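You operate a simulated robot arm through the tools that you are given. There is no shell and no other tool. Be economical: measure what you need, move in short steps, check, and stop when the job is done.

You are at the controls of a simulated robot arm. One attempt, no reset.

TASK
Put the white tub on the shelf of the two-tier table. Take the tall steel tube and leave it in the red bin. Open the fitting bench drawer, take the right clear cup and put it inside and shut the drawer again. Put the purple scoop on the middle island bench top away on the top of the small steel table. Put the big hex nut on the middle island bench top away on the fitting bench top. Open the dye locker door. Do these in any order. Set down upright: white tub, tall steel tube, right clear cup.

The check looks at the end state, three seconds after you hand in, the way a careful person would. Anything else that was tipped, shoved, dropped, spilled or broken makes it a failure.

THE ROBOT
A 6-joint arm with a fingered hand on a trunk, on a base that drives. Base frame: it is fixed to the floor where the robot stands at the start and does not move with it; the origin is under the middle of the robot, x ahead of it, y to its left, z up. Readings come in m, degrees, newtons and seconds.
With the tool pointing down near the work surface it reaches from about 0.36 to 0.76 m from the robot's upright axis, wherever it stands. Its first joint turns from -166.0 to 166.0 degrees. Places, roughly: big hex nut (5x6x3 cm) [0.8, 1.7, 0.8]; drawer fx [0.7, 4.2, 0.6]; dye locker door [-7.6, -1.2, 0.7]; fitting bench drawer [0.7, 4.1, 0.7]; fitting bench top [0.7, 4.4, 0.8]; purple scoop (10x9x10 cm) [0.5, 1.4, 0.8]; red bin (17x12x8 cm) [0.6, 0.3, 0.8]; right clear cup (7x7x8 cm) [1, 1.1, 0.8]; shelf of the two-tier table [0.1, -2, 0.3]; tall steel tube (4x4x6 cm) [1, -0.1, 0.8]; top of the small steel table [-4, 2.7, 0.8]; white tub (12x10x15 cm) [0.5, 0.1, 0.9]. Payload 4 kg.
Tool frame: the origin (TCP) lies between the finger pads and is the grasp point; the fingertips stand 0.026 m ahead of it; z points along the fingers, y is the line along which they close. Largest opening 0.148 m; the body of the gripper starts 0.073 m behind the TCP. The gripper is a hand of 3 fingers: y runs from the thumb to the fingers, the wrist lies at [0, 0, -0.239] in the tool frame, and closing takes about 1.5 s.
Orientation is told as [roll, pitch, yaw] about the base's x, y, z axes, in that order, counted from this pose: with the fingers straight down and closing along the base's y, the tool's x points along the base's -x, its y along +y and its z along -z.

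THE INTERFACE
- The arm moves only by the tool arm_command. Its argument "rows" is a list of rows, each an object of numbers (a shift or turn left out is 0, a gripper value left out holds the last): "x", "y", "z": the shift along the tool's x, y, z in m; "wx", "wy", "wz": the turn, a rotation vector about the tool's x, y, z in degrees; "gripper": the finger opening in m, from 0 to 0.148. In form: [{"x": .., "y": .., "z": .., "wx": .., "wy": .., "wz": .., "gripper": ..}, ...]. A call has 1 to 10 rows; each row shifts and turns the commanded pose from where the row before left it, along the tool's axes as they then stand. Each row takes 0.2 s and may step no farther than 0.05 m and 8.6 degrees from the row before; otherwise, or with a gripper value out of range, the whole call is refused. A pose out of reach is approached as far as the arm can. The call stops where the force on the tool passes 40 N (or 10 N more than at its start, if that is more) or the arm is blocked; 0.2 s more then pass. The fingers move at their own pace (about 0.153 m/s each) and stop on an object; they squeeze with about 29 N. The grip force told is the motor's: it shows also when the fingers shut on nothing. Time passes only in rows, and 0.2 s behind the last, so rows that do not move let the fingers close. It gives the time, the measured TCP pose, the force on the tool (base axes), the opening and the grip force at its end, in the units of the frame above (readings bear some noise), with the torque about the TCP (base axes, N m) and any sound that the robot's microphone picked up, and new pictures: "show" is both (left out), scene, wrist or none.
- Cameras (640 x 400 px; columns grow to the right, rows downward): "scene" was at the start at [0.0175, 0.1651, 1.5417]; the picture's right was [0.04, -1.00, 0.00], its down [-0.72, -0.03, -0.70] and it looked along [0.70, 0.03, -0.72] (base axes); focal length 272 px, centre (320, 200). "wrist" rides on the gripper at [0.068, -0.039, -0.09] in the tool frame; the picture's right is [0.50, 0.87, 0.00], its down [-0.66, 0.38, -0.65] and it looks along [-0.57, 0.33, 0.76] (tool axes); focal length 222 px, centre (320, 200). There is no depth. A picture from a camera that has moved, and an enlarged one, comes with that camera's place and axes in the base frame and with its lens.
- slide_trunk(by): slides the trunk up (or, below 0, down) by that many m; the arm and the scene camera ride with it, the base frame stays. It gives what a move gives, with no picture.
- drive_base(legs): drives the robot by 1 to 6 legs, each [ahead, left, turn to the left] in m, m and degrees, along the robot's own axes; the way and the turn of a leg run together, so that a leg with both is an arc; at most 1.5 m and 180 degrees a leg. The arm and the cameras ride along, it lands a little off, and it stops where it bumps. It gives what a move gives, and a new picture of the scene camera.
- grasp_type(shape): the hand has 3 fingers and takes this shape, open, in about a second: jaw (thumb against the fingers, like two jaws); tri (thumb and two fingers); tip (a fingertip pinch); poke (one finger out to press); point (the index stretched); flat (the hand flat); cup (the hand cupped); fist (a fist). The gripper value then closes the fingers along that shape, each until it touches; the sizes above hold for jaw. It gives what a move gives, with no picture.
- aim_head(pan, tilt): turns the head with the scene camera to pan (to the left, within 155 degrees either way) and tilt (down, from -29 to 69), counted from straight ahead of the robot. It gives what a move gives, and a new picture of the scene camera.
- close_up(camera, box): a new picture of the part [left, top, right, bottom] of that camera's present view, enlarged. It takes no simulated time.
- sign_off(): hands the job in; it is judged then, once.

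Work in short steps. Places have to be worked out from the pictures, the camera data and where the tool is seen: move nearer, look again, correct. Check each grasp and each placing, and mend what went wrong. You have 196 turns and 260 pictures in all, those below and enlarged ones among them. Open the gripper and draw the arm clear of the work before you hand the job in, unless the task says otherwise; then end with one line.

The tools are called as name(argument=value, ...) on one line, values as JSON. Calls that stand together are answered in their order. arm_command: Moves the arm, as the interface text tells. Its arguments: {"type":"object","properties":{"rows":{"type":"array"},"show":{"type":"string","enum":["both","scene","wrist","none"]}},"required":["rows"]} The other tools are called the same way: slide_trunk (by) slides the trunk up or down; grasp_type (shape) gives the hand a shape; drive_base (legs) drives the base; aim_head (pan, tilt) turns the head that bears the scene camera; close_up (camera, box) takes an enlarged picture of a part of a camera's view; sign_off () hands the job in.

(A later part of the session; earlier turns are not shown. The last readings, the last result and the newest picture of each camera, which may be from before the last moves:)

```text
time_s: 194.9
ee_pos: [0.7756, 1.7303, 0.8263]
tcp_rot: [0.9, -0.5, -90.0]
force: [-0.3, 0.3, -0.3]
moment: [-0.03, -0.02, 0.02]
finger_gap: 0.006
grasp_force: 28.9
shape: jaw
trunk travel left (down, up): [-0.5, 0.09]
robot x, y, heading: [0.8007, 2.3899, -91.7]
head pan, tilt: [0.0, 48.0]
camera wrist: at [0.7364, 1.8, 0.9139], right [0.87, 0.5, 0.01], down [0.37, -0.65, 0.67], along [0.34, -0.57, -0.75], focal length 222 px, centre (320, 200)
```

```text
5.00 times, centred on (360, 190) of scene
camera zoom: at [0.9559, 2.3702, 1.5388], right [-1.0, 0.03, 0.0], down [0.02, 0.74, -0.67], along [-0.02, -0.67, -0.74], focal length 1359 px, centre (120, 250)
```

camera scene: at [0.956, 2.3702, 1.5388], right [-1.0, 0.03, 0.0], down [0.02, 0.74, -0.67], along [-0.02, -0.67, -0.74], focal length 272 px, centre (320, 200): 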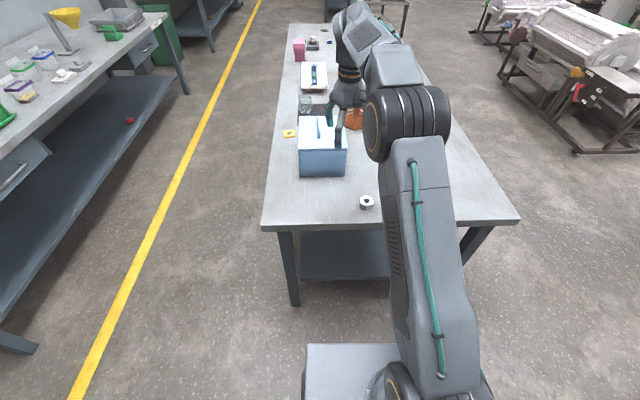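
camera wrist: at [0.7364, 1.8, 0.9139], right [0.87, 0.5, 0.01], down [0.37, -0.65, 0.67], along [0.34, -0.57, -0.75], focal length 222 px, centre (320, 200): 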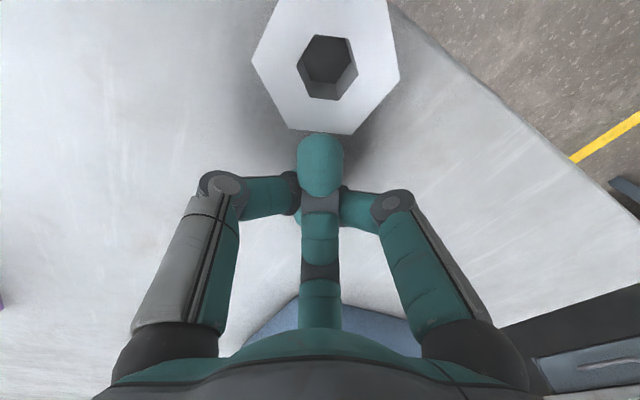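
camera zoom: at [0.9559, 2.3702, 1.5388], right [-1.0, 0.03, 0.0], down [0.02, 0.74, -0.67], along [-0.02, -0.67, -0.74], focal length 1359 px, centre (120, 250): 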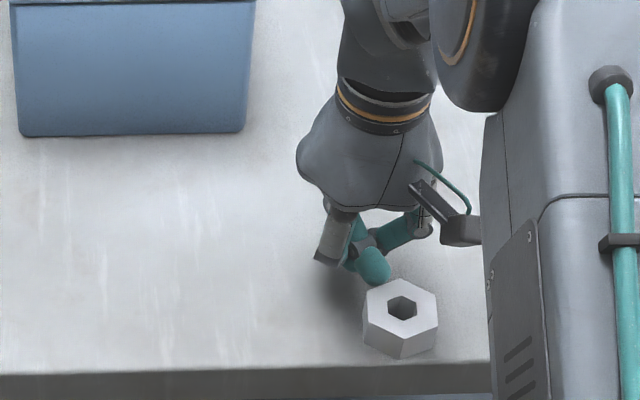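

The nut is now ~2 mm from the table edge at [0.744, 1.779]. I lift, open, re-centre above it and come down carefully, closing in stages this time.

arm_command(rows=[{"z": -0.03}, {"z": -0.05}, {"gripper": 0.1}, {"x": 0.024, "y": -0.015}, {"x": 0.025, "y": -0.0165}, {}, {}], show="wrist")

```text
time_s: 196.5
ee_pos: [0.7451, 1.7813, 0.9049]
tcp_rot: [0.9, -0.6, -90.1]
force: [-0.3, -0.1, 0.0]
moment: [0.0, 0.04, 0.01]
finger_gap: 0.0999
grasp_force: 0.0
shape: jaw
trunk travel left (down, up): [-0.5, 0.09]
robot x, y, heading: [0.8001, 2.3901, -91.8]
head pan, tilt: [0.0, 48.0]
camera wrist: at [0.7038, 1.8496, 0.9929], right [0.87, 0.5, 0.01], down [0.37, -0.65, 0.67], along [0.34, -0.57, -0.75], focal length 222 px, centre (320, 200)
```

wrist: 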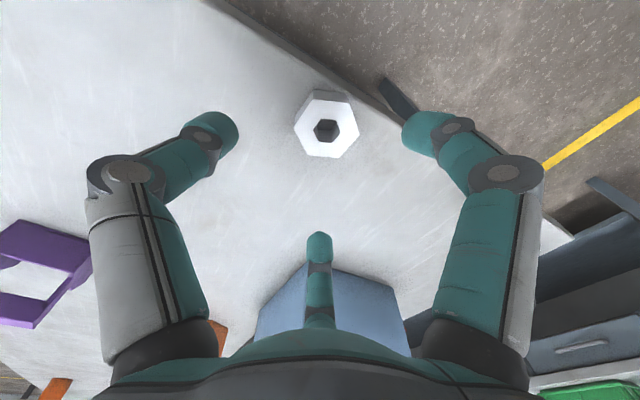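

arm_command(rows=[{"x": 0.004, "y": 0.004, "z": 0.04}, {"z": 0.035}, {"z": 0.008}, {"gripper": 0.07}, {}, {}], show="wrist")

close_up(camera="scene", box=[310, 150, 410, 230])

```text
time_s: 197.9
ee_pos: [0.75, 1.7857, 0.8237]
tcp_rot: [0.9, -0.7, -90.0]
force: [-5.8, 12.8, 34.8]
moment: [0.68, 0.9, 0.03]
finger_gap: 0.0478
grasp_force: 28.6
shape: jaw
trunk travel left (down, up): [-0.5, 0.09]
robot x, y, heading: [0.7944, 2.3955, -91.9]
head pan, tilt: [0.0, 48.0]
camera wrist: at [0.7093, 1.8549, 0.9123], right [0.87, 0.5, 0.01], down [0.37, -0.65, 0.67], along [0.34, -0.58, -0.74], focal length 222 px, centre (320, 200)
```

wrist: 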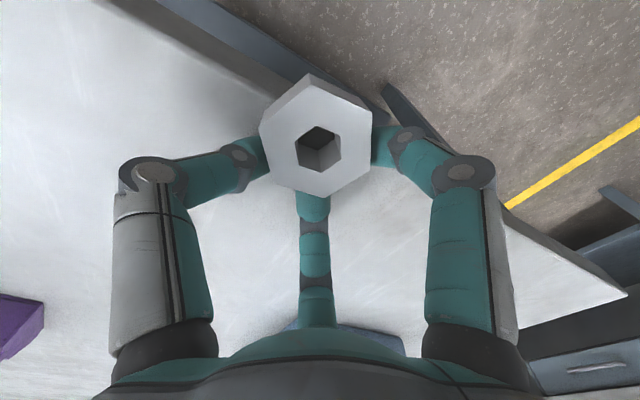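

```text
5.00 times, centred on (360, 190) of scene
camera zoom: at [0.9556, 2.3743, 1.539], right [-1.0, 0.03, 0.0], down [0.02, 0.74, -0.67], along [-0.02, -0.67, -0.74], focal length 1359 px, centre (120, 250)
```

zoom: 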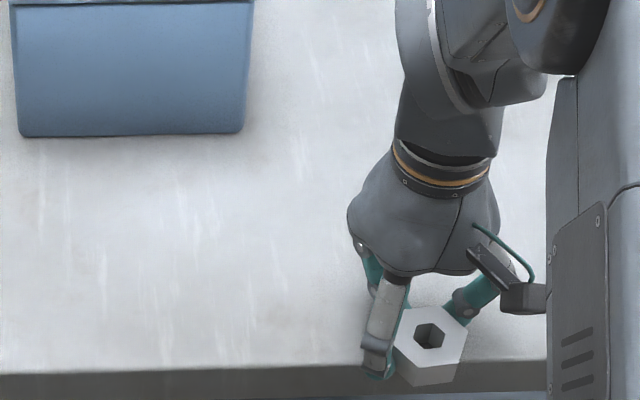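

The fingers seem to be on the nut (0.048 gap) but pressing the table. I close firmly and lift slightly.

arm_command(rows=[{"gripper": 0.0}, {"z": -0.002}, {}, {}, {"z": -0.004}, {}], show="wrist")

close_up(camera="scene", box=[310, 150, 410, 230])

```text
time_s: 199.3
ee_pos: [0.751, 1.7845, 0.8267]
tcp_rot: [0.8, -0.5, -90.1]
force: [-0.9, 7.2, -2.3]
moment: [0.14, 0.08, 0.16]
finger_gap: 0.0442
grasp_force: 28.8
shape: jaw
trunk travel left (down, up): [-0.5, 0.09]
robot x, y, heading: [0.8, 2.3934, -91.7]
head pan, tilt: [0.0, 48.0]
camera wrist: at [0.7097, 1.8533, 0.9155], right [0.87, 0.5, 0.01], down [0.37, -0.65, 0.67], along [0.34, -0.57, -0.75], focal length 222 px, centre (320, 200)
```

wrist: 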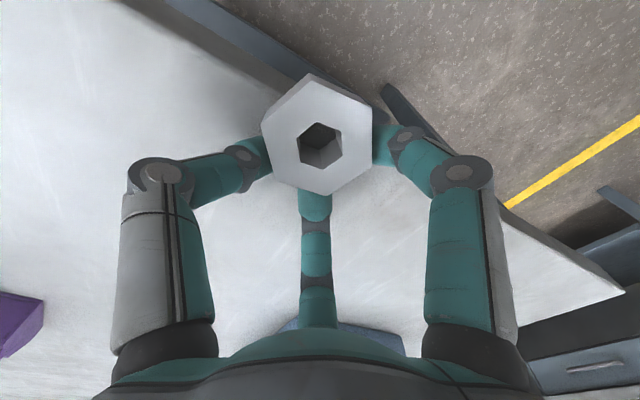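

```text
5.00 times, centred on (360, 190) of scene
camera zoom: at [0.9559, 2.3706, 1.5385], right [-1.0, 0.03, 0.0], down [0.02, 0.74, -0.67], along [-0.02, -0.67, -0.74], focal length 1359 px, centre (120, 250)
```

zoom: 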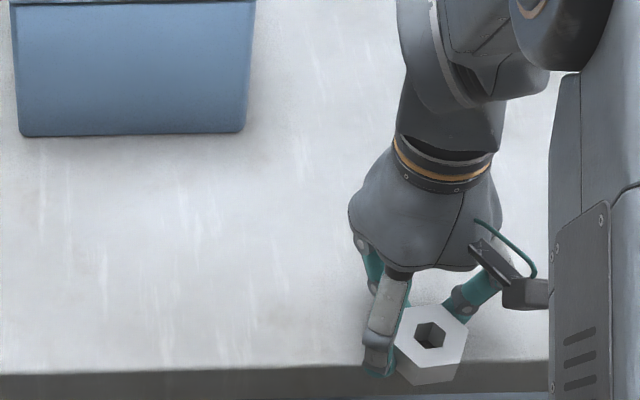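

It holds at 44 mm. Lift.

arm_command(rows=[{"z": -0.01}, {"z": -0.02}, {"z": -0.04}, {"z": -0.04}, {}], show="wrist")

close_up(camera="scene", box=[310, 110, 410, 210])

```text
time_s: 200.5
ee_pos: [0.7489, 1.7841, 0.939]
tcp_rot: [1.0, -0.8, -89.9]
force: [-0.2, -0.3, -0.8]
moment: [0.0, 0.0, 0.02]
finger_gap: 0.0424
grasp_force: 28.7
shape: jaw
trunk travel left (down, up): [-0.5, 0.09]
robot x, y, heading: [0.7995, 2.3951, -91.9]
head pan, tilt: [0.0, 48.0]
camera wrist: at [0.7075, 1.8531, 1.0265], right [0.87, 0.5, 0.01], down [0.37, -0.65, 0.67], along [0.34, -0.57, -0.74], focal length 222 px, centre (320, 200)
```

wrist: 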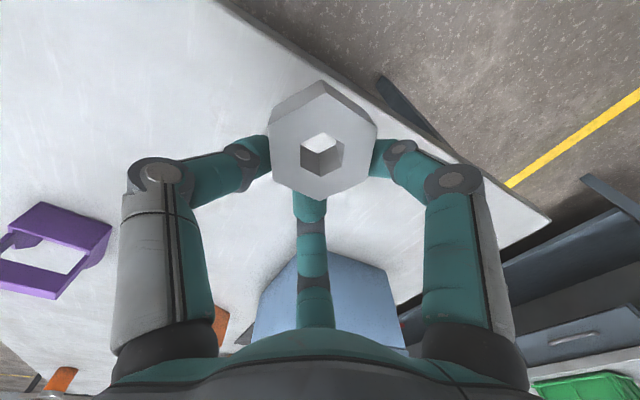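

```text
4.00 times, centred on (360, 160) of scene
camera zoom: at [0.9559, 2.3704, 1.5388], right [-1.0, 0.03, 0.0], down [0.02, 0.74, -0.67], along [-0.02, -0.67, -0.74], focal length 1087 px, centre (160, 360)
```

zoom: 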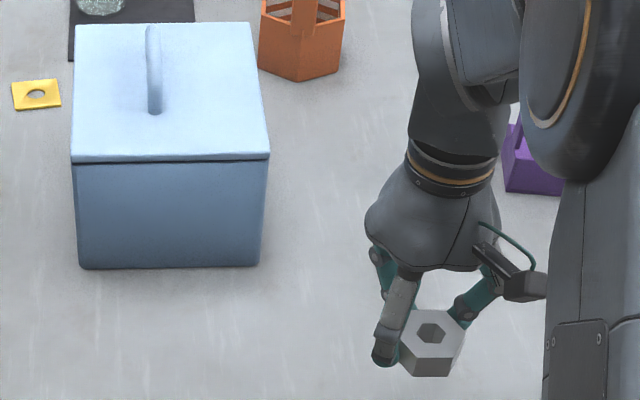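

Held. I raise more and watch whether the gap keeps shrinking.

arm_command(rows=[{"z": -0.04}, {"z": -0.04}, {"z": -0.04}, {}, {}], show="wrist")

```text
time_s: 201.7
ee_pos: [0.7461, 1.7858, 1.0577]
tcp_rot: [0.9, -0.5, -90.0]
force: [0.7, 0.3, -0.3]
moment: [-0.04, 0.01, -0.02]
finger_gap: 0.0423
grasp_force: 28.9
shape: jaw
trunk travel left (down, up): [-0.5, 0.09]
robot x, y, heading: [0.7982, 2.3921, -91.5]
head pan, tilt: [0.0, 48.0]
camera wrist: at [0.7065, 1.8545, 1.1457], right [0.87, 0.5, 0.01], down [0.37, -0.65, 0.67], along [0.34, -0.57, -0.75], focal length 222 px, centre (320, 200)
```

wrist: 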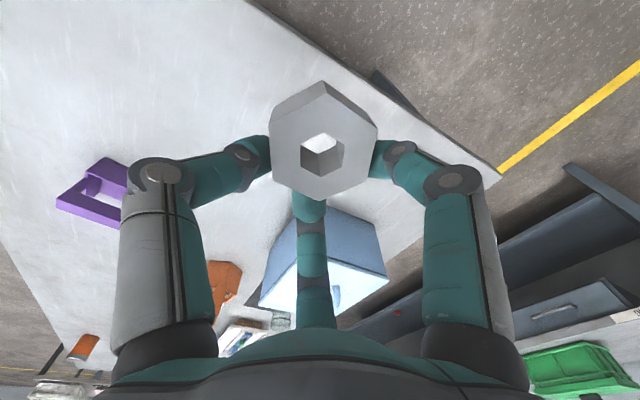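

Stable. Turn around toward the fitting bench and look at it.

drive_base(legs=[[0, 0, 180], [0.4, 0, 0]])

aim_head(pan=5, tilt=30)

```text
time_s: 211.7
ee_pos: [0.8192, 3.3993, 1.0577]
tcp_rot: [0.9, -0.6, 92.4]
force: [-0.3, 0.0, -0.1]
moment: [0.02, 0.02, 0.02]
finger_gap: 0.0415
grasp_force: 28.7
shape: jaw
trunk travel left (down, up): [-0.5, 0.09]
robot x, y, heading: [0.7948, 2.7898, 90.6]
head pan, tilt: [0.0, 48.0]
camera scene: at [0.6295, 2.8072, 1.5388], right [1.0, 0.01, 0.0], down [0.01, -0.74, -0.67], along [-0.01, 0.67, -0.74], focal length 272 px, centre (320, 200)
```

scene: 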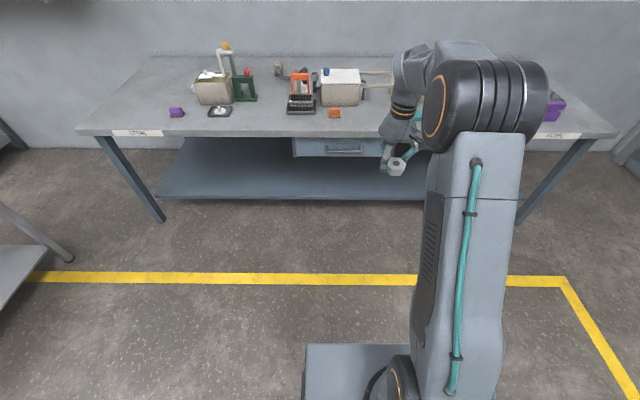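

```text
time_s: 212.5
ee_pos: [0.8195, 3.3984, 1.0566]
tcp_rot: [1.0, -0.6, 92.3]
force: [-0.2, -0.3, -0.8]
moment: [0.02, 0.0, 0.03]
finger_gap: 0.0416
grasp_force: 29.3
shape: jaw
trunk travel left (down, up): [-0.5, 0.09]
robot x, y, heading: [0.7956, 2.7909, 90.5]
head pan, tilt: [5.0, 30.0]
camera scene: at [0.6215, 2.8183, 1.5655], right [1.0, 0.1, 0.0], down [0.05, -0.5, -0.87], along [-0.09, 0.86, -0.5], focal length 272 px, centre (320, 200)
```

scene: 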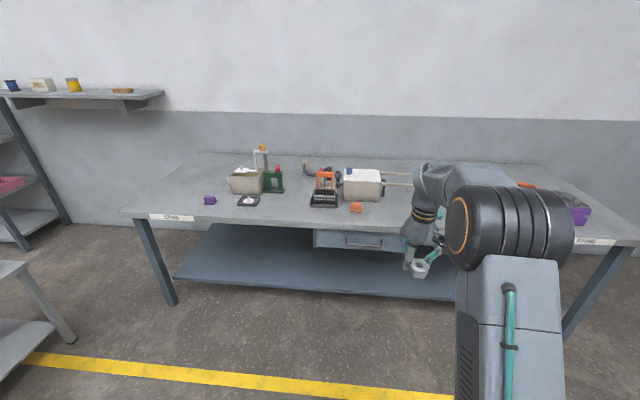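

Bench front edge ≈ y 3.90; a free strip lies in front of the objects. I'll set the nut at about [0.36, 3.99]. Strafe left and approach.

drive_base(legs=[[0, 0.45, 0], [0.5, 0, 0]])

close_up(camera="wrist", box=[0, 0, 640, 400])

```text
time_s: 217.7
ee_pos: [0.3719, 3.8967, 1.0574]
tcp_rot: [0.9, -0.6, 92.1]
force: [0.2, 0.4, -1.2]
moment: [-0.01, 0.03, -0.01]
finger_gap: 0.0416
grasp_force: 28.9
shape: jaw
trunk travel left (down, up): [-0.5, 0.09]
robot x, y, heading: [0.3419, 3.2875, 90.5]
head pan, tilt: [5.0, 30.0]
camera scene: at [0.1708, 3.317, 1.5656], right [1.0, 0.09, 0.0], down [0.05, -0.5, -0.87], along [-0.08, 0.86, -0.5], focal length 272 px, centre (320, 200)
```

scene: 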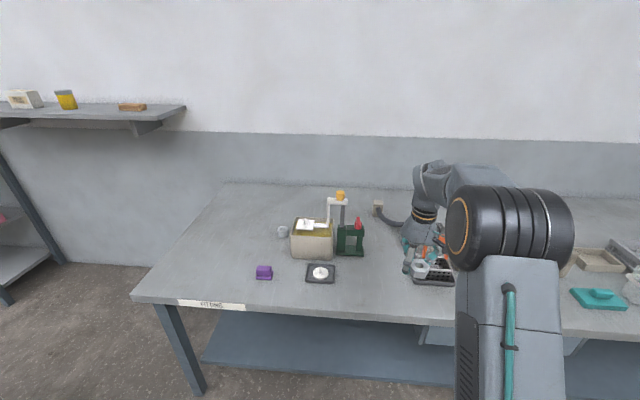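

```text
1.00 times, centred on (320, 200) of wrist (not enlarged: the box is as wide or as high as the picture)
camera zoom: at [0.4142, 3.8296, 1.1455], right [-0.85, -0.53, 0.01], down [-0.39, 0.63, 0.67], along [-0.36, 0.56, -0.75], focal length 222 px, centre (320, 200)
```

zoom: 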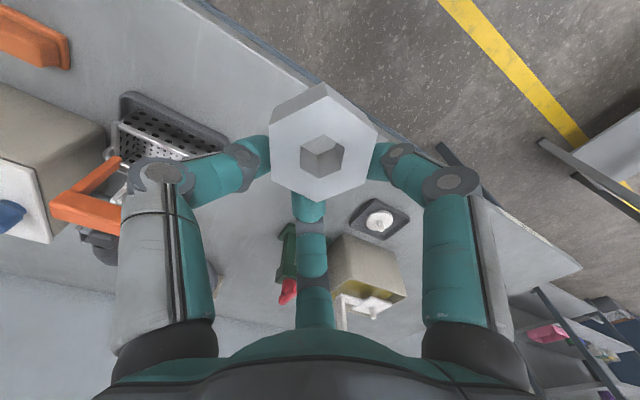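

Free spot at [0.32, 3.99]. Move over it and descend.

arm_command(rows=[{"x": -0.0316, "y": 0.0156}, {"x": -0.0316, "y": 0.0156}, {"x": -0.0316, "y": 0.0156}, {"z": 0.045}, {"z": 0.045}, {"z": 0.045}, {"z": 0.045}, {}], show="wrist")

close_up(camera="scene", box=[300, 200, 480, 330])

```text
time_s: 219.5
ee_pos: [0.3191, 3.9926, 0.8788]
tcp_rot: [0.9, -0.7, 92.2]
force: [0.4, -0.4, -0.7]
moment: [0.0, 0.01, -0.01]
finger_gap: 0.0416
grasp_force: 29.1
shape: jaw
trunk travel left (down, up): [-0.5, 0.09]
robot x, y, heading: [0.3423, 3.2877, 90.2]
head pan, tilt: [5.0, 30.0]
camera wrist: at [0.3616, 3.9255, 0.9665], right [-0.85, -0.53, 0.01], down [-0.39, 0.63, 0.67], along [-0.36, 0.56, -0.75], focal length 222 px, centre (320, 200)
```

wrist: 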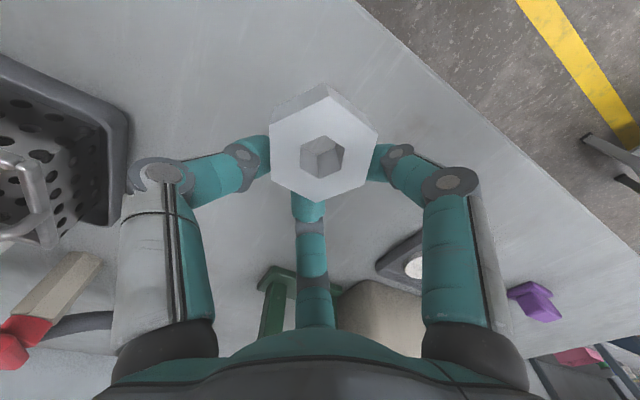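

```text
3.08 times, centred on (390, 265) of scene
camera zoom: at [0.1707, 3.3172, 1.5656], right [1.0, 0.09, 0.0], down [0.05, -0.5, -0.87], along [-0.08, 0.86, -0.5], focal length 836 px, centre (105, 0)
```

zoom: 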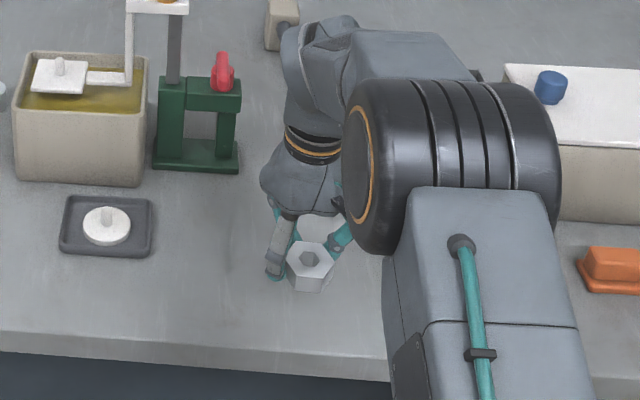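

Area is clear. Lower in small steps.

arm_command(rows=[{"z": 0.015}, {"z": 0.01}, {"z": 0.006}, {"z": 0.004}, {}], show="none")

arm_command(rows=[{"z": 0.003}, {"z": 0.003}, {"z": 0.003}, {}], show="none")

```text
time_s: 220.7
ee_pos: [0.3173, 3.9907, 0.8435]
tcp_rot: [0.9, -0.6, 92.2]
force: [0.1, 0.2, -0.9]
moment: [0.01, 0.06, 0.02]
finger_gap: 0.0412
grasp_force: 28.7
shape: jaw
trunk travel left (down, up): [-0.5, 0.09]
robot x, y, heading: [0.3434, 3.287, 90.5]
head pan, tilt: [5.0, 30.0]
```

```text
time_s: 221.7
ee_pos: [0.3188, 3.9926, 0.8344]
tcp_rot: [0.8, -0.6, 92.1]
force: [0.6, 0.7, -0.1]
moment: [0.02, 0.01, 0.01]
finger_gap: 0.0413
grasp_force: 29.5
shape: jaw
trunk travel left (down, up): [-0.5, 0.09]
robot x, y, heading: [0.3412, 3.2903, 90.5]
head pan, tilt: [5.0, 30.0]
```

arm_command(rows=[{"z": 0.003}, {"z": 0.003}, {"z": 0.002}, {}], show="wrist")

```text
time_s: 222.7
ee_pos: [0.3172, 3.9902, 0.828]
tcp_rot: [0.9, -0.6, 92.1]
force: [0.4, -1.7, 4.2]
moment: [-0.16, 0.07, -0.01]
finger_gap: 0.0419
grasp_force: 28.8
shape: jaw
trunk travel left (down, up): [-0.5, 0.09]
robot x, y, heading: [0.3446, 3.2897, 90.3]
head pan, tilt: [5.0, 30.0]
camera wrist: at [0.3601, 3.9246, 0.9158], right [-0.85, -0.53, 0.01], down [-0.39, 0.63, 0.67], along [-0.36, 0.56, -0.74], focal length 222 px, centre (320, 200)
```

wrist: 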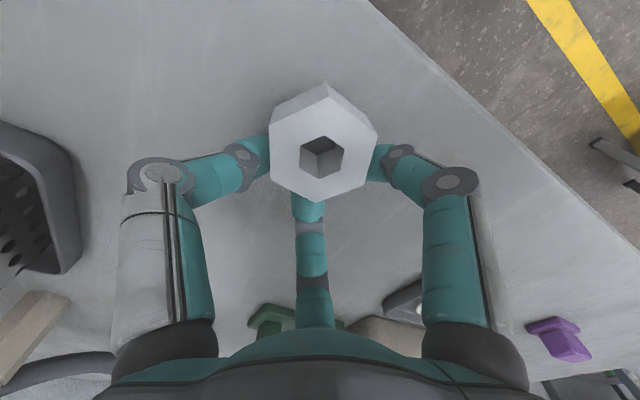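

Contact begins. Lower 2 mm and open.

arm_command(rows=[{"z": 0.002}, {"gripper": 0.05}, {"gripper": 0.06}, {"gripper": 0.07}, {"gripper": 0.09}, {}], show="none")

arm_command(rows=[{"z": -0.03}, {"z": -0.05}, {"z": -0.05}, {"z": -0.05}, {}], show="wrist")

close_up(camera="scene", box=[300, 200, 480, 330])

```text
time_s: 224.1
ee_pos: [0.3192, 3.9917, 0.8267]
tcp_rot: [0.8, -0.8, 92.1]
force: [-2.9, 4.5, 18.4]
moment: [-0.19, -0.34, 0.09]
finger_gap: 0.0814
grasp_force: 0.0
shape: jaw
trunk travel left (down, up): [-0.5, 0.09]
robot x, y, heading: [0.3407, 3.2865, 90.3]
head pan, tilt: [5.0, 30.0]
```

```text
time_s: 225.3
ee_pos: [0.321, 3.9903, 1.0062]
tcp_rot: [1.0, -0.6, 92.1]
force: [0.1, 0.0, -0.5]
moment: [-0.02, 0.0, 0.0]
finger_gap: 0.0892
grasp_force: 0.1
shape: jaw
trunk travel left (down, up): [-0.5, 0.09]
robot x, y, heading: [0.3406, 3.2881, 90.7]
head pan, tilt: [5.0, 30.0]
camera wrist: at [0.3628, 3.923, 1.0941], right [-0.85, -0.53, 0.01], down [-0.39, 0.63, 0.67], along [-0.36, 0.56, -0.75], focal length 222 px, centre (320, 200)
```

wrist: 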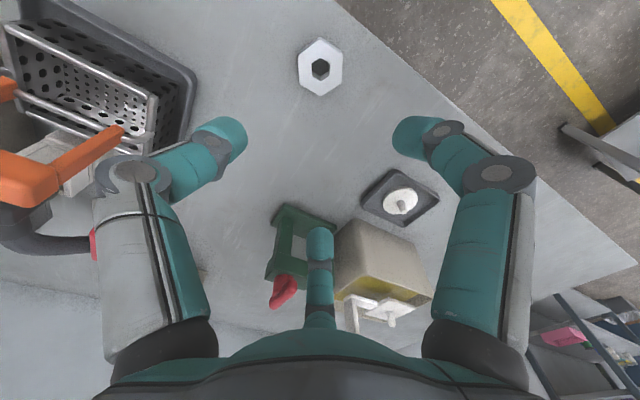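

```text
3.08 times, centred on (390, 265) of scene
camera zoom: at [0.1708, 3.3166, 1.5656], right [1.0, 0.09, 0.0], down [0.05, -0.5, -0.87], along [-0.08, 0.86, -0.5], focal length 836 px, centre (105, 0)
```

zoom: 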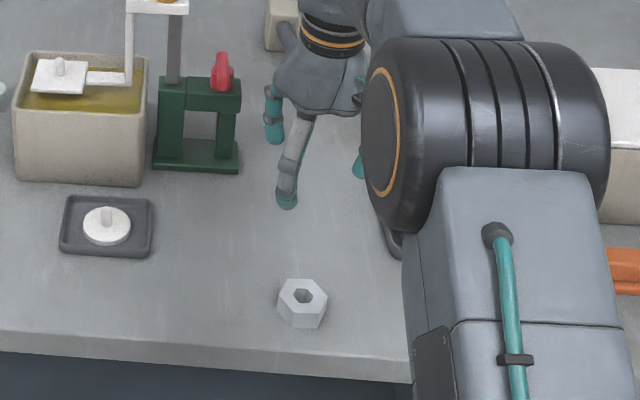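

Nut lies flat on the bench. Next the drawer: I back off, move right to face it, and look.

drive_base(legs=[[-0.35, 0, 0], [0, -0.33, 0]])

aim_head(pan=0, tilt=40)

close_up(camera="scene", box=[240, 100, 440, 230])

```text
time_s: 229.3
ee_pos: [0.6518, 3.6451, 1.0047]
tcp_rot: [0.9, -0.6, 92.1]
force: [0.1, -1.2, -0.3]
moment: [0.01, 0.0, -0.02]
finger_gap: 0.0895
grasp_force: 0.1
shape: jaw
trunk travel left (down, up): [-0.5, 0.09]
robot x, y, heading: [0.6755, 2.942, 90.4]
head pan, tilt: [5.0, 30.0]
camera scene: at [0.5036, 2.9725, 1.5656], right [1.0, 0.09, 0.0], down [0.05, -0.5, -0.87], along [-0.08, 0.86, -0.5], focal length 272 px, centre (320, 200)
```

scene: 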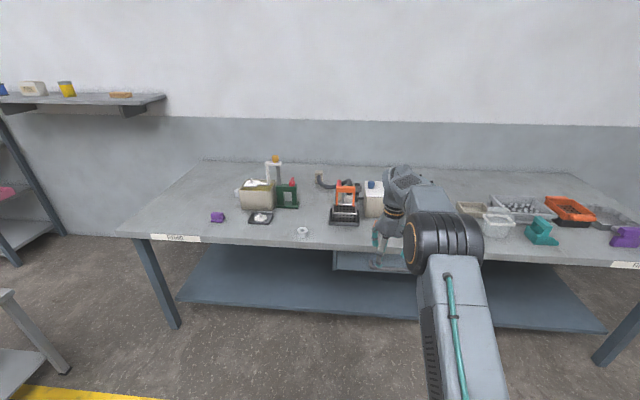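

```text
time_s: 230.1
ee_pos: [0.6533, 3.6464, 1.0048]
tcp_rot: [1.0, -0.6, 92.1]
force: [0.8, -0.5, -0.5]
moment: [0.0, -0.01, 0.0]
finger_gap: 0.0895
grasp_force: 0.0
shape: jaw
trunk travel left (down, up): [-0.5, 0.09]
robot x, y, heading: [0.6781, 2.9445, 90.5]
head pan, tilt: [0.0, 40.0]
camera scene: at [0.5114, 2.9675, 1.5503], right [1.0, 0.01, 0.0], down [0.0, -0.64, -0.77], along [-0.01, 0.77, -0.64], focal length 272 px, centre (320, 200)
```

scene: 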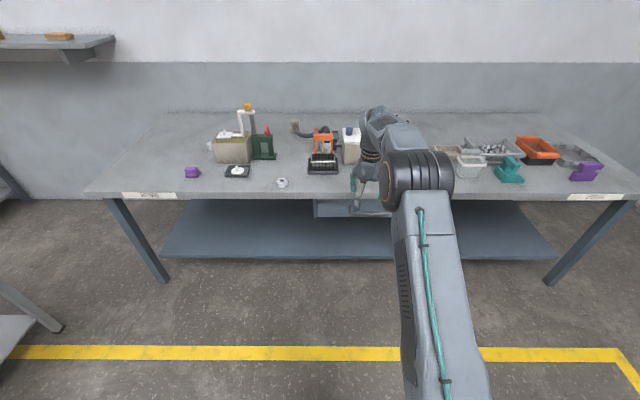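

```text
3.08 times, centred on (340, 165) of scene
camera zoom: at [0.5114, 2.9675, 1.5503], right [1.0, 0.01, 0.0], down [0.0, -0.64, -0.77], along [-0.01, 0.77, -0.64], focal length 836 px, centre (258, 308)
```

zoom: 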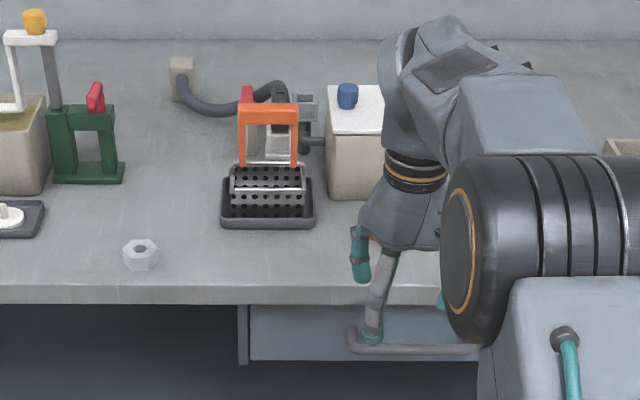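

I can see the drawer front and bar handle. I turn the hand horizontal (thumb up) and slide the trunk down for it.

arm_command(rows=[{"wy": -8.5}, {"wy": -8.5}, {"wy": -8.5}, {"wy": -8.5}, {"wy": -8.5}, {"wy": -8.5}, {"wy": -8.5}, {"wy": -8.5}, {"wy": -8.5}, {"wy": -8.5}], show="none")

arm_command(rows=[{"wy": -5}, {"wz": -8.5}, {"wz": -8.5}, {"wz": -8.5}, {"wz": -8.5}, {"wz": -8.5}, {"wz": -8.5}, {"wz": -8.5}, {"wz": -8.5}, {"wz": -8.5}], show="none")

arm_command(rows=[{"wz": -8.5}, {"wz": -5}, {"z": -0.03, "y": 0.03}, {"z": -0.03, "y": 0.03}, {"y": 0.03}, {}], show="none")

slide_trunk(by=-0.2)

aim_head(pan=-3, tilt=35)

close_up(camera="wrist", box=[0, 0, 640, 400])

```text
time_s: 232.3
ee_pos: [0.6496, 3.6466, 1.0058]
tcp_rot: [12.1, -85.5, 80.1]
force: [0.0, -0.9, -0.3]
moment: [0.0, 0.01, 0.03]
finger_gap: 0.0896
grasp_force: 0.1
shape: jaw
out of reach, approached as far as the arm can: row 5
trunk travel left (down, up): [-0.5, 0.09]
robot x, y, heading: [0.677, 2.9407, 90.4]
head pan, tilt: [0.0, 40.0]
```

```text
time_s: 234.5
ee_pos: [0.6494, 3.6472, 1.0063]
tcp_rot: [-90.6, -14.3, -177.8]
force: [0.1, 0.4, -0.5]
moment: [-0.01, -0.03, -0.01]
finger_gap: 0.0898
grasp_force: 0.1
shape: jaw
trunk travel left (down, up): [-0.5, 0.09]
robot x, y, heading: [0.6771, 2.945, 90.5]
head pan, tilt: [0.0, 40.0]
```

```text
time_s: 235.9
ee_pos: [0.6504, 3.5885, 0.9147]
tcp_rot: [-90.6, -0.9, -177.9]
force: [0.2, -0.4, -0.5]
moment: [0.0, 0.0, -0.01]
finger_gap: 0.0896
grasp_force: 0.1
shape: jaw
trunk travel left (down, up): [-0.5, 0.09]
robot x, y, heading: [0.6765, 2.9441, 90.2]
head pan, tilt: [0.0, 40.0]
```

```text
time_s: 238.0
ee_pos: [0.6504, 3.5863, 0.7153]
tcp_rot: [-90.5, -0.8, -177.9]
force: [0.0, 0.4, 0.1]
moment: [0.0, 0.02, -0.01]
finger_gap: 0.0897
grasp_force: 0.1
shape: jaw
trunk travel left (down, up): [-0.3, 0.29]
robot x, y, heading: [0.6781, 2.9473, 90.3]
head pan, tilt: [0.0, 40.0]
```

```text
time_s: 238.7
ee_pos: [0.6502, 3.588, 0.7157]
tcp_rot: [-90.6, -0.9, -177.9]
force: [-0.2, -1.4, 0.6]
moment: [0.02, 0.0, -0.02]
finger_gap: 0.0895
grasp_force: 0.0
shape: jaw
trunk travel left (down, up): [-0.3, 0.29]
robot x, y, heading: [0.6748, 2.9428, 90.6]
head pan, tilt: [-3.0, 35.0]
camera scene: at [0.516, 2.9704, 1.3577], right [1.0, -0.04, 0.0], down [-0.03, -0.57, -0.82], along [0.04, 0.82, -0.57], focal length 272 px, centre (320, 200)
```

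scene: 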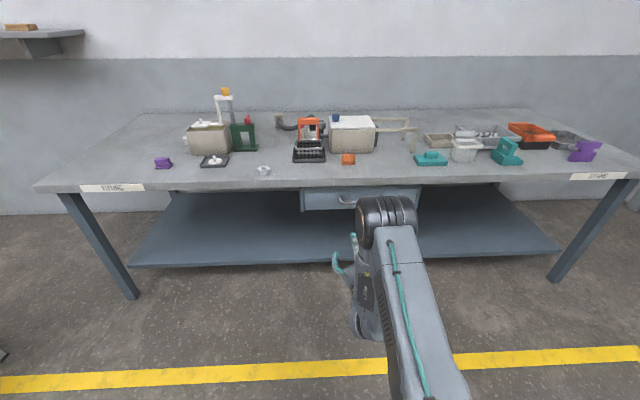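

```text
1.00 times, centred on (320, 200) of wrist (not enlarged: the box is as wide or as high as the picture)
camera zoom: at [0.7214, 3.4998, 0.7519], right [0.49, 0.03, -0.87], down [-0.64, -0.67, -0.38], along [-0.6, 0.74, -0.31], focal length 222 px, centre (320, 200)
```

zoom: 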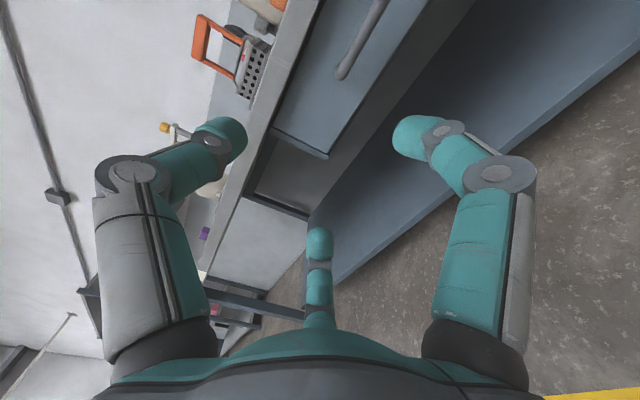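

close_up(camera="scene", box=[280, 170, 440, 270])

```text
4.00 times, centred on (360, 220) of scene
camera zoom: at [0.516, 2.9704, 1.3577], right [1.0, -0.04, 0.0], down [-0.03, -0.57, -0.82], along [0.04, 0.82, -0.57], focal length 1087 px, centre (160, 120)
```

zoom: 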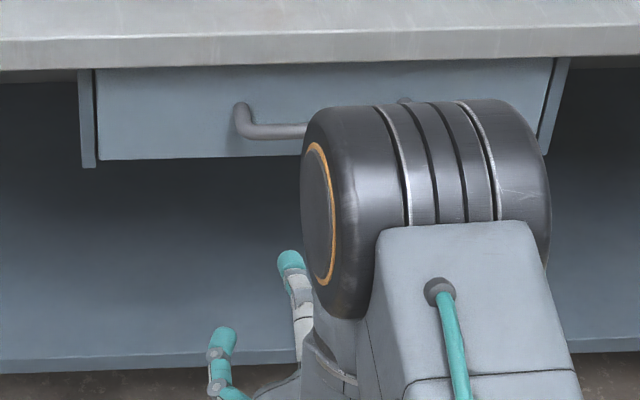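

Triangulated handle bar: z≈0.68, y≈3.92, x 0.65–0.84 (centre 0.745), drawer front at y≈3.96. With the thumb up its knuckle would hit the bench edge, so I roll the hand 180° (thumb below).

arm_command(rows=[{"wz": 8.57}, {"wz": 8.57}, {"wz": 8.57}, {"wz": 8.57}, {"wz": 8.57}, {"wz": 8.57}, {"wz": 8.57}, {"wz": 8.57}, {"wz": 8.57}, {"wz": 8.57}], show="none")

arm_command(rows=[{"wz": 8.57}, {"wz": 8.57}, {"wz": 8.57}, {"wz": 8.57}, {"wz": 8.57}, {"wz": 8.57}, {"wz": 8.57}, {"wz": 8.57}, {"wz": 8.57}, {"wz": 8.57}], show="none")

arm_command(rows=[{"wz": 8.57, "gripper": 0.06}, {}], show="none")

drive_base(legs=[[0, -0.08, 0]])

close_up(camera="wrist", box=[0, 0, 640, 400])

```text
time_s: 240.9
ee_pos: [0.6494, 3.5876, 0.7145]
tcp_rot: [-100.6, -86.6, -167.3]
force: [-0.4, -0.9, 0.2]
moment: [-0.01, -0.01, -0.03]
finger_gap: 0.0894
grasp_force: 0.0
shape: jaw
trunk travel left (down, up): [-0.3, 0.29]
robot x, y, heading: [0.6784, 2.9443, 90.4]
head pan, tilt: [-3.0, 35.0]
```

```text
time_s: 243.1
ee_pos: [0.6512, 3.5878, 0.7153]
tcp_rot: [90.6, -7.5, 2.0]
force: [0.1, -0.6, -0.1]
moment: [0.02, 0.03, 0.01]
finger_gap: 0.0893
grasp_force: 0.1
shape: jaw
trunk travel left (down, up): [-0.3, 0.29]
robot x, y, heading: [0.6768, 2.9461, 90.3]
head pan, tilt: [-3.0, 35.0]
```

```text
time_s: 243.7
ee_pos: [0.6513, 3.5882, 0.7146]
tcp_rot: [90.6, 0.9, 2.1]
force: [-0.3, 0.2, -0.1]
moment: [0.0, 0.0, 0.03]
finger_gap: 0.0603
grasp_force: 0.1
shape: jaw
trunk travel left (down, up): [-0.3, 0.29]
robot x, y, heading: [0.6771, 2.9454, 90.5]
head pan, tilt: [-3.0, 35.0]
```

```text
time_s: 244.8
ee_pos: [0.7314, 3.5882, 0.7146]
tcp_rot: [90.6, 0.8, 2.1]
force: [1.2, 0.1, 0.3]
moment: [-0.01, -0.01, -0.03]
finger_gap: 0.0603
grasp_force: 0.1
shape: jaw
trunk travel left (down, up): [-0.3, 0.29]
robot x, y, heading: [0.755, 2.9458, 90.3]
head pan, tilt: [-3.0, 35.0]
camera scene: at [0.5963, 2.971, 1.3578], right [1.0, -0.05, 0.0], down [-0.03, -0.57, -0.82], along [0.04, 0.82, -0.57], focal length 272 px, centre (320, 200)
```

scene: 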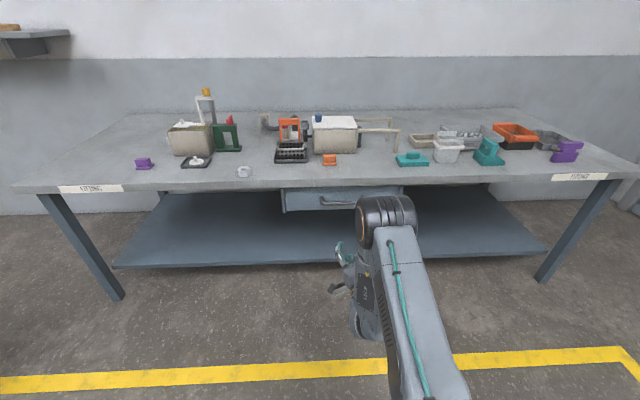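

```text
1.00 times, centred on (320, 200) of wrist (not enlarged: the box is as wide or as high as the picture)
camera zoom: at [0.6657, 3.4961, 0.6759], right [-0.49, -0.03, 0.87], down [0.68, -0.63, 0.36], along [0.54, 0.77, 0.33], focal length 222 px, centre (320, 200)
```

zoom: 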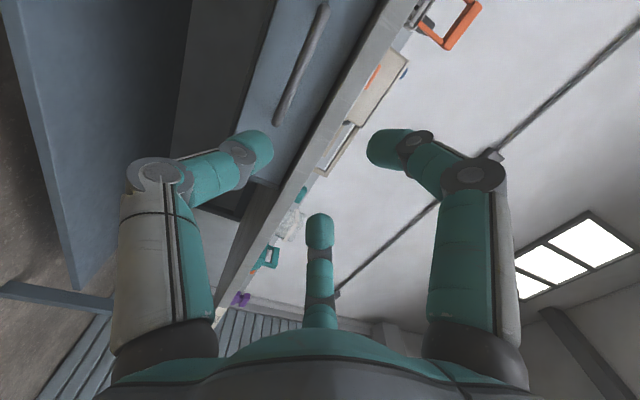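

Handle confirmed: z≈0.689, x centre 0.737. Lower 2.6 cm and drive forward 0.25 m.

arm_command(rows=[{"x": -0.006, "y": -0.025}, {}], show="none")

drive_base(legs=[[0.24, 0, 0]])

close_up(camera="wrist", box=[0, 0, 640, 400])

```text
time_s: 245.3
ee_pos: [0.7383, 3.5897, 0.6907]
tcp_rot: [90.6, 0.9, 2.1]
force: [-0.5, -0.5, -0.8]
moment: [0.0, 0.0, -0.01]
finger_gap: 0.0604
grasp_force: 0.0
shape: jaw
trunk travel left (down, up): [-0.3, 0.29]
robot x, y, heading: [0.7539, 2.9438, 90.5]
head pan, tilt: [-3.0, 35.0]
```

```text
time_s: 247.1
ee_pos: [0.7334, 3.8289, 0.6916]
tcp_rot: [90.6, 0.9, 2.2]
force: [0.1, -0.9, 0.5]
moment: [0.0, -0.03, 0.03]
finger_gap: 0.06
grasp_force: 0.0
shape: jaw
trunk travel left (down, up): [-0.3, 0.29]
robot x, y, heading: [0.757, 3.1797, 90.4]
head pan, tilt: [-3.0, 35.0]
camera scene: at [0.5946, 3.211, 1.3578], right [1.0, -0.04, 0.0], down [-0.03, -0.57, -0.82], along [0.04, 0.82, -0.57], focal length 272 px, centre (320, 200)
```

scene: 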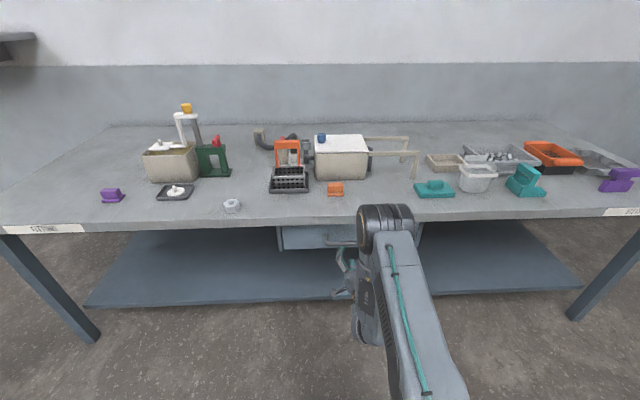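

```text
1.00 times, centred on (320, 200) of wrist (not enlarged: the box is as wide or as high as the picture)
camera zoom: at [0.6689, 3.737, 0.6513], right [-0.49, -0.03, 0.87], down [0.69, -0.63, 0.36], along [0.54, 0.77, 0.33], focal length 222 px, centre (320, 200)
```

zoom: 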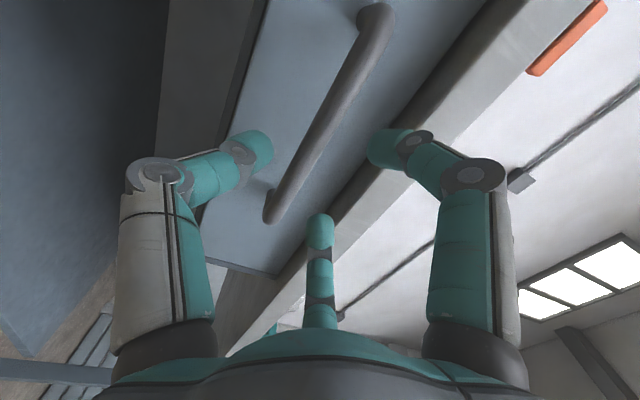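

Handle lines up with TCP height. Advance 0.09 m and check.

arm_command(rows=[{"z": 0.03, "x": -0.002}, {"z": 0.03, "x": -0.002}, {"z": 0.03}, {}], show="wrist")

```text
time_s: 248.1
ee_pos: [0.7349, 3.9204, 0.6927]
tcp_rot: [90.7, 0.8, 2.2]
force: [0.2, -6.9, -1.9]
moment: [0.0, -0.02, 0.01]
finger_gap: 0.0176
grasp_force: 21.7
shape: jaw
trunk travel left (down, up): [-0.3, 0.29]
robot x, y, heading: [0.7541, 3.1831, 90.6]
head pan, tilt: [-3.0, 35.0]
camera wrist: at [0.6695, 3.8278, 0.6522], right [-0.49, -0.03, 0.87], down [0.69, -0.63, 0.36], along [0.54, 0.77, 0.33], focal length 222 px, centre (320, 200)
```

wrist: 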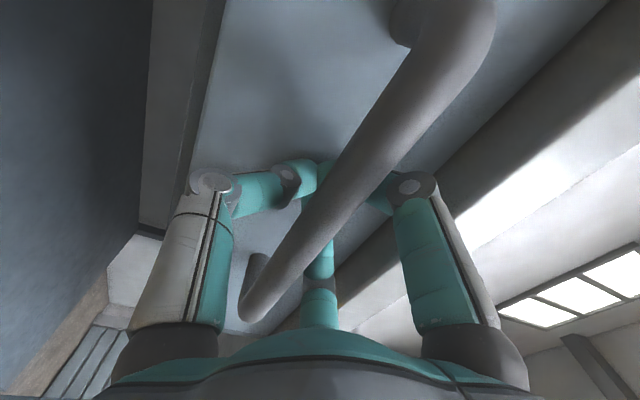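

The fingers have curled in behind the bar. Close fully and pull a little with the arm.

arm_command(rows=[{"gripper": 0.0}, {}, {}, {}, {"z": -0.02}, {"z": -0.02}, {"z": -0.02}, {}], show="both")

```text
time_s: 249.9
ee_pos: [0.7365, 3.8582, 0.691]
tcp_rot: [90.7, 0.8, 2.3]
force: [-3.4, -0.1, 5.4]
moment: [-0.02, -0.01, -0.02]
finger_gap: 0.0124
grasp_force: 29.0
shape: jaw
trunk travel left (down, up): [-0.3, 0.29]
robot x, y, heading: [0.7549, 3.1864, 90.5]
head pan, tilt: [-3.0, 35.0]
camera scene: at [0.5944, 3.2108, 1.3578], right [1.0, -0.04, 0.0], down [-0.03, -0.57, -0.82], along [0.04, 0.82, -0.57], focal length 272 px, centre (320, 200)
camera wrist: at [0.6716, 3.7669, 0.651], right [-0.49, -0.03, 0.87], down [0.69, -0.63, 0.36], along [0.54, 0.77, 0.33], focal length 222 px, centre (320, 200)
```

scene: 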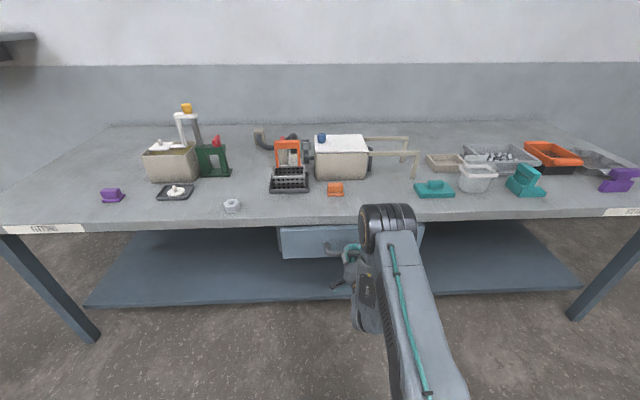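
wrist: 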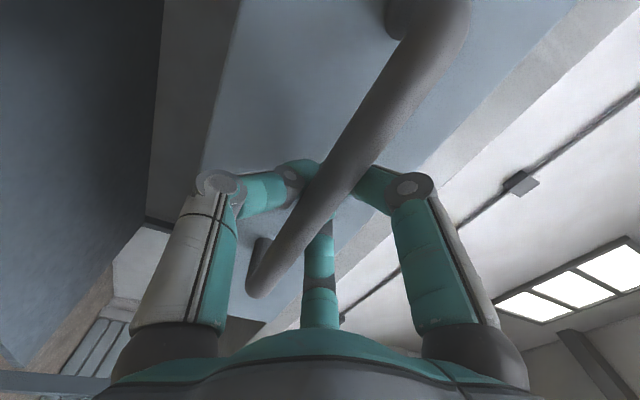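

The drawer follows. Drive back 0.22 m to open it further.

drive_base(legs=[[-0.2, 0, 0]])

close_up(camera="scene", box=[240, 140, 460, 280])

```text
time_s: 251.5
ee_pos: [0.7385, 3.6582, 0.6906]
tcp_rot: [90.6, 0.9, 2.3]
force: [0.2, 0.6, 3.7]
moment: [-0.02, 0.01, 0.0]
finger_gap: 0.0122
grasp_force: 28.7
shape: jaw
trunk travel left (down, up): [-0.3, 0.29]
robot x, y, heading: [0.7548, 2.9816, 90.8]
head pan, tilt: [-3.0, 35.0]
camera scene: at [0.5964, 3.0095, 1.3578], right [1.0, -0.04, 0.0], down [-0.02, -0.57, -0.82], along [0.03, 0.82, -0.57], focal length 272 px, centre (320, 200)
```

scene: 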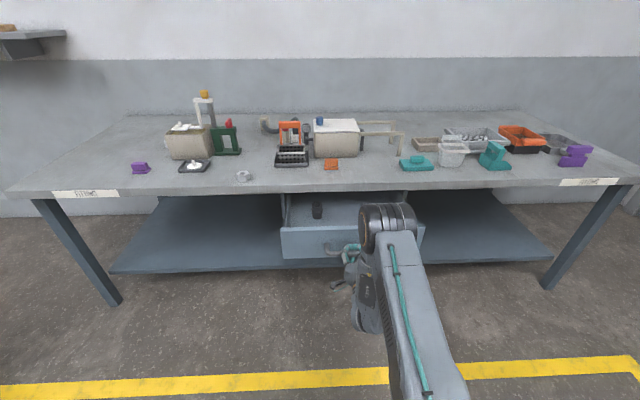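

```text
2.86 times, centred on (350, 210) of scene
camera zoom: at [0.5964, 3.0095, 1.3578], right [1.0, -0.04, 0.0], down [-0.02, -0.57, -0.82], along [0.03, 0.82, -0.57], focal length 776 px, centre (234, 171)
```

zoom: 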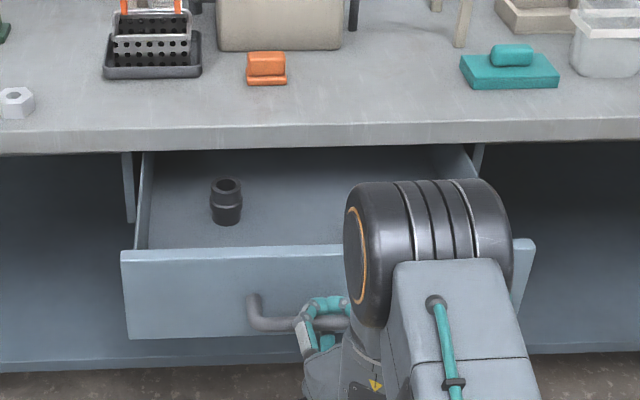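

Open by 0.26 m; a dark cup stands inside at left. I pull 4 cm more gently (force-watched), then release.

arm_command(rows=[{"z": -0.015}, {"z": -0.015}, {"z": -0.01}, {}], show="none")

arm_command(rows=[{"gripper": 0.07}, {}, {}, {}, {}], show="wrist")

```text
time_s: 252.5
ee_pos: [0.7392, 3.6176, 0.6906]
tcp_rot: [90.6, 0.8, 2.4]
force: [-3.1, 0.2, 4.1]
moment: [-0.05, -0.02, 0.02]
finger_gap: 0.0121
grasp_force: 28.6
shape: jaw
trunk travel left (down, up): [-0.3, 0.29]
robot x, y, heading: [0.757, 2.9852, 90.5]
head pan, tilt: [-3.0, 35.0]
```

```text
time_s: 253.7
ee_pos: [0.7399, 3.6191, 0.6903]
tcp_rot: [90.6, 0.9, 2.3]
force: [0.1, -0.8, 0.6]
moment: [-0.01, 0.0, -0.01]
finger_gap: 0.0695
grasp_force: 0.0
shape: jaw
trunk travel left (down, up): [-0.3, 0.29]
robot x, y, heading: [0.7537, 2.9835, 90.5]
head pan, tilt: [-3.0, 35.0]
camera wrist: at [0.6743, 3.5257, 0.6505], right [-0.49, -0.03, 0.87], down [0.69, -0.63, 0.36], along [0.54, 0.78, 0.33], focal length 222 px, centre (320, 200)
```

wrist: 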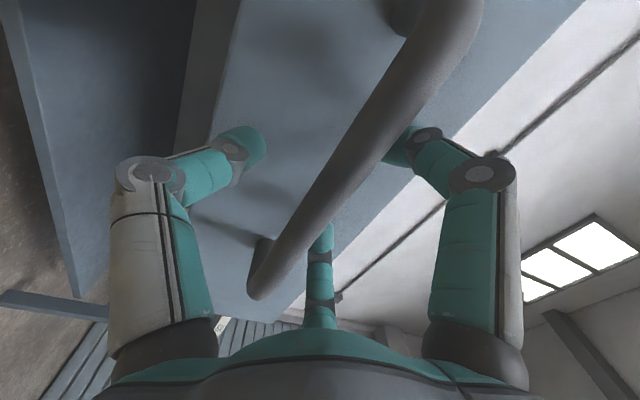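

Released. Withdraw straight back and look into the drawer.

arm_command(rows=[{"z": -0.03}, {"z": -0.04}, {"z": -0.04}], show="none")

drive_base(legs=[[-0.25, 0, 0]])

slide_trunk(by=0.29)

close_up(camera="scene", box=[240, 120, 440, 260])

```text
time_s: 254.5
ee_pos: [0.7449, 3.5445, 0.6972]
tcp_rot: [90.3, 0.8, 2.2]
force: [-0.1, -0.3, 0.5]
moment: [0.01, -0.01, -0.03]
finger_gap: 0.0696
grasp_force: 0.0
shape: jaw
out of reach, approached as far as the arm can: row 3
trunk travel left (down, up): [-0.3, 0.29]
robot x, y, heading: [0.7557, 2.9835, 90.8]
head pan, tilt: [-3.0, 35.0]
```

```text
time_s: 256.4
ee_pos: [0.748, 3.2958, 0.697]
tcp_rot: [90.5, 0.9, 2.2]
force: [-0.1, 0.6, 0.3]
moment: [-0.01, -0.03, 0.03]
finger_gap: 0.0695
grasp_force: 0.0
shape: jaw
trunk travel left (down, up): [-0.3, 0.29]
robot x, y, heading: [0.7568, 2.7318, 90.6]
head pan, tilt: [-3.0, 35.0]
camera scene: at [0.5988, 2.7605, 1.3578], right [1.0, -0.04, 0.0], down [-0.03, -0.57, -0.82], along [0.04, 0.82, -0.57], focal length 272 px, centre (320, 200)
```

scene: 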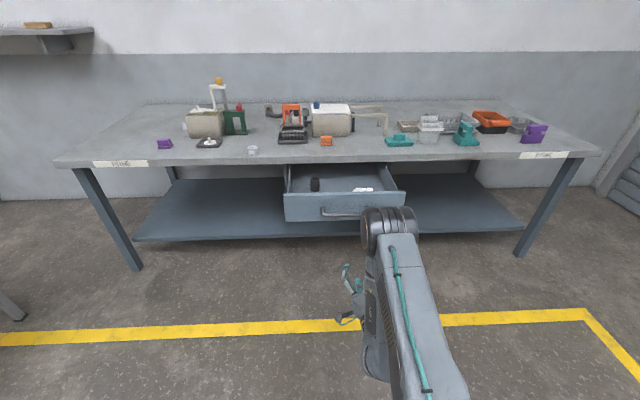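

```text
time_s: 259.3
ee_pos: [0.7482, 3.2946, 0.9877]
tcp_rot: [90.4, 0.9, 2.2]
force: [0.2, -0.6, -0.6]
moment: [0.0, 0.01, 0.01]
finger_gap: 0.0698
grasp_force: 0.0
shape: jaw
trunk travel left (down, up): [-0.59, 0.0]
robot x, y, heading: [0.7612, 2.7323, 90.2]
head pan, tilt: [-3.0, 35.0]
```

```text
2.86 times, centred on (340, 190) of scene
camera zoom: at [0.5988, 2.7604, 1.6477], right [1.0, -0.04, 0.0], down [-0.03, -0.57, -0.82], along [0.04, 0.82, -0.57], focal length 776 px, centre (263, 229)
```

zoom: 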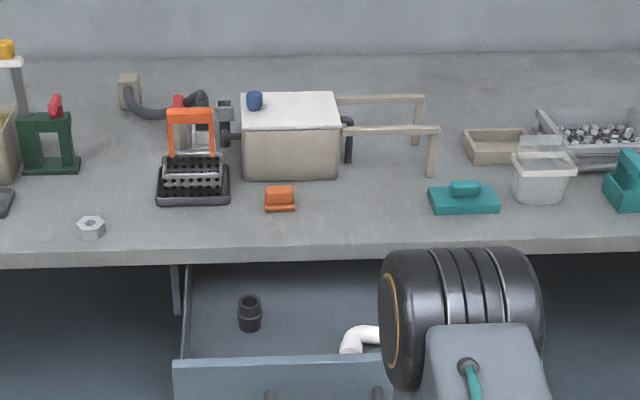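

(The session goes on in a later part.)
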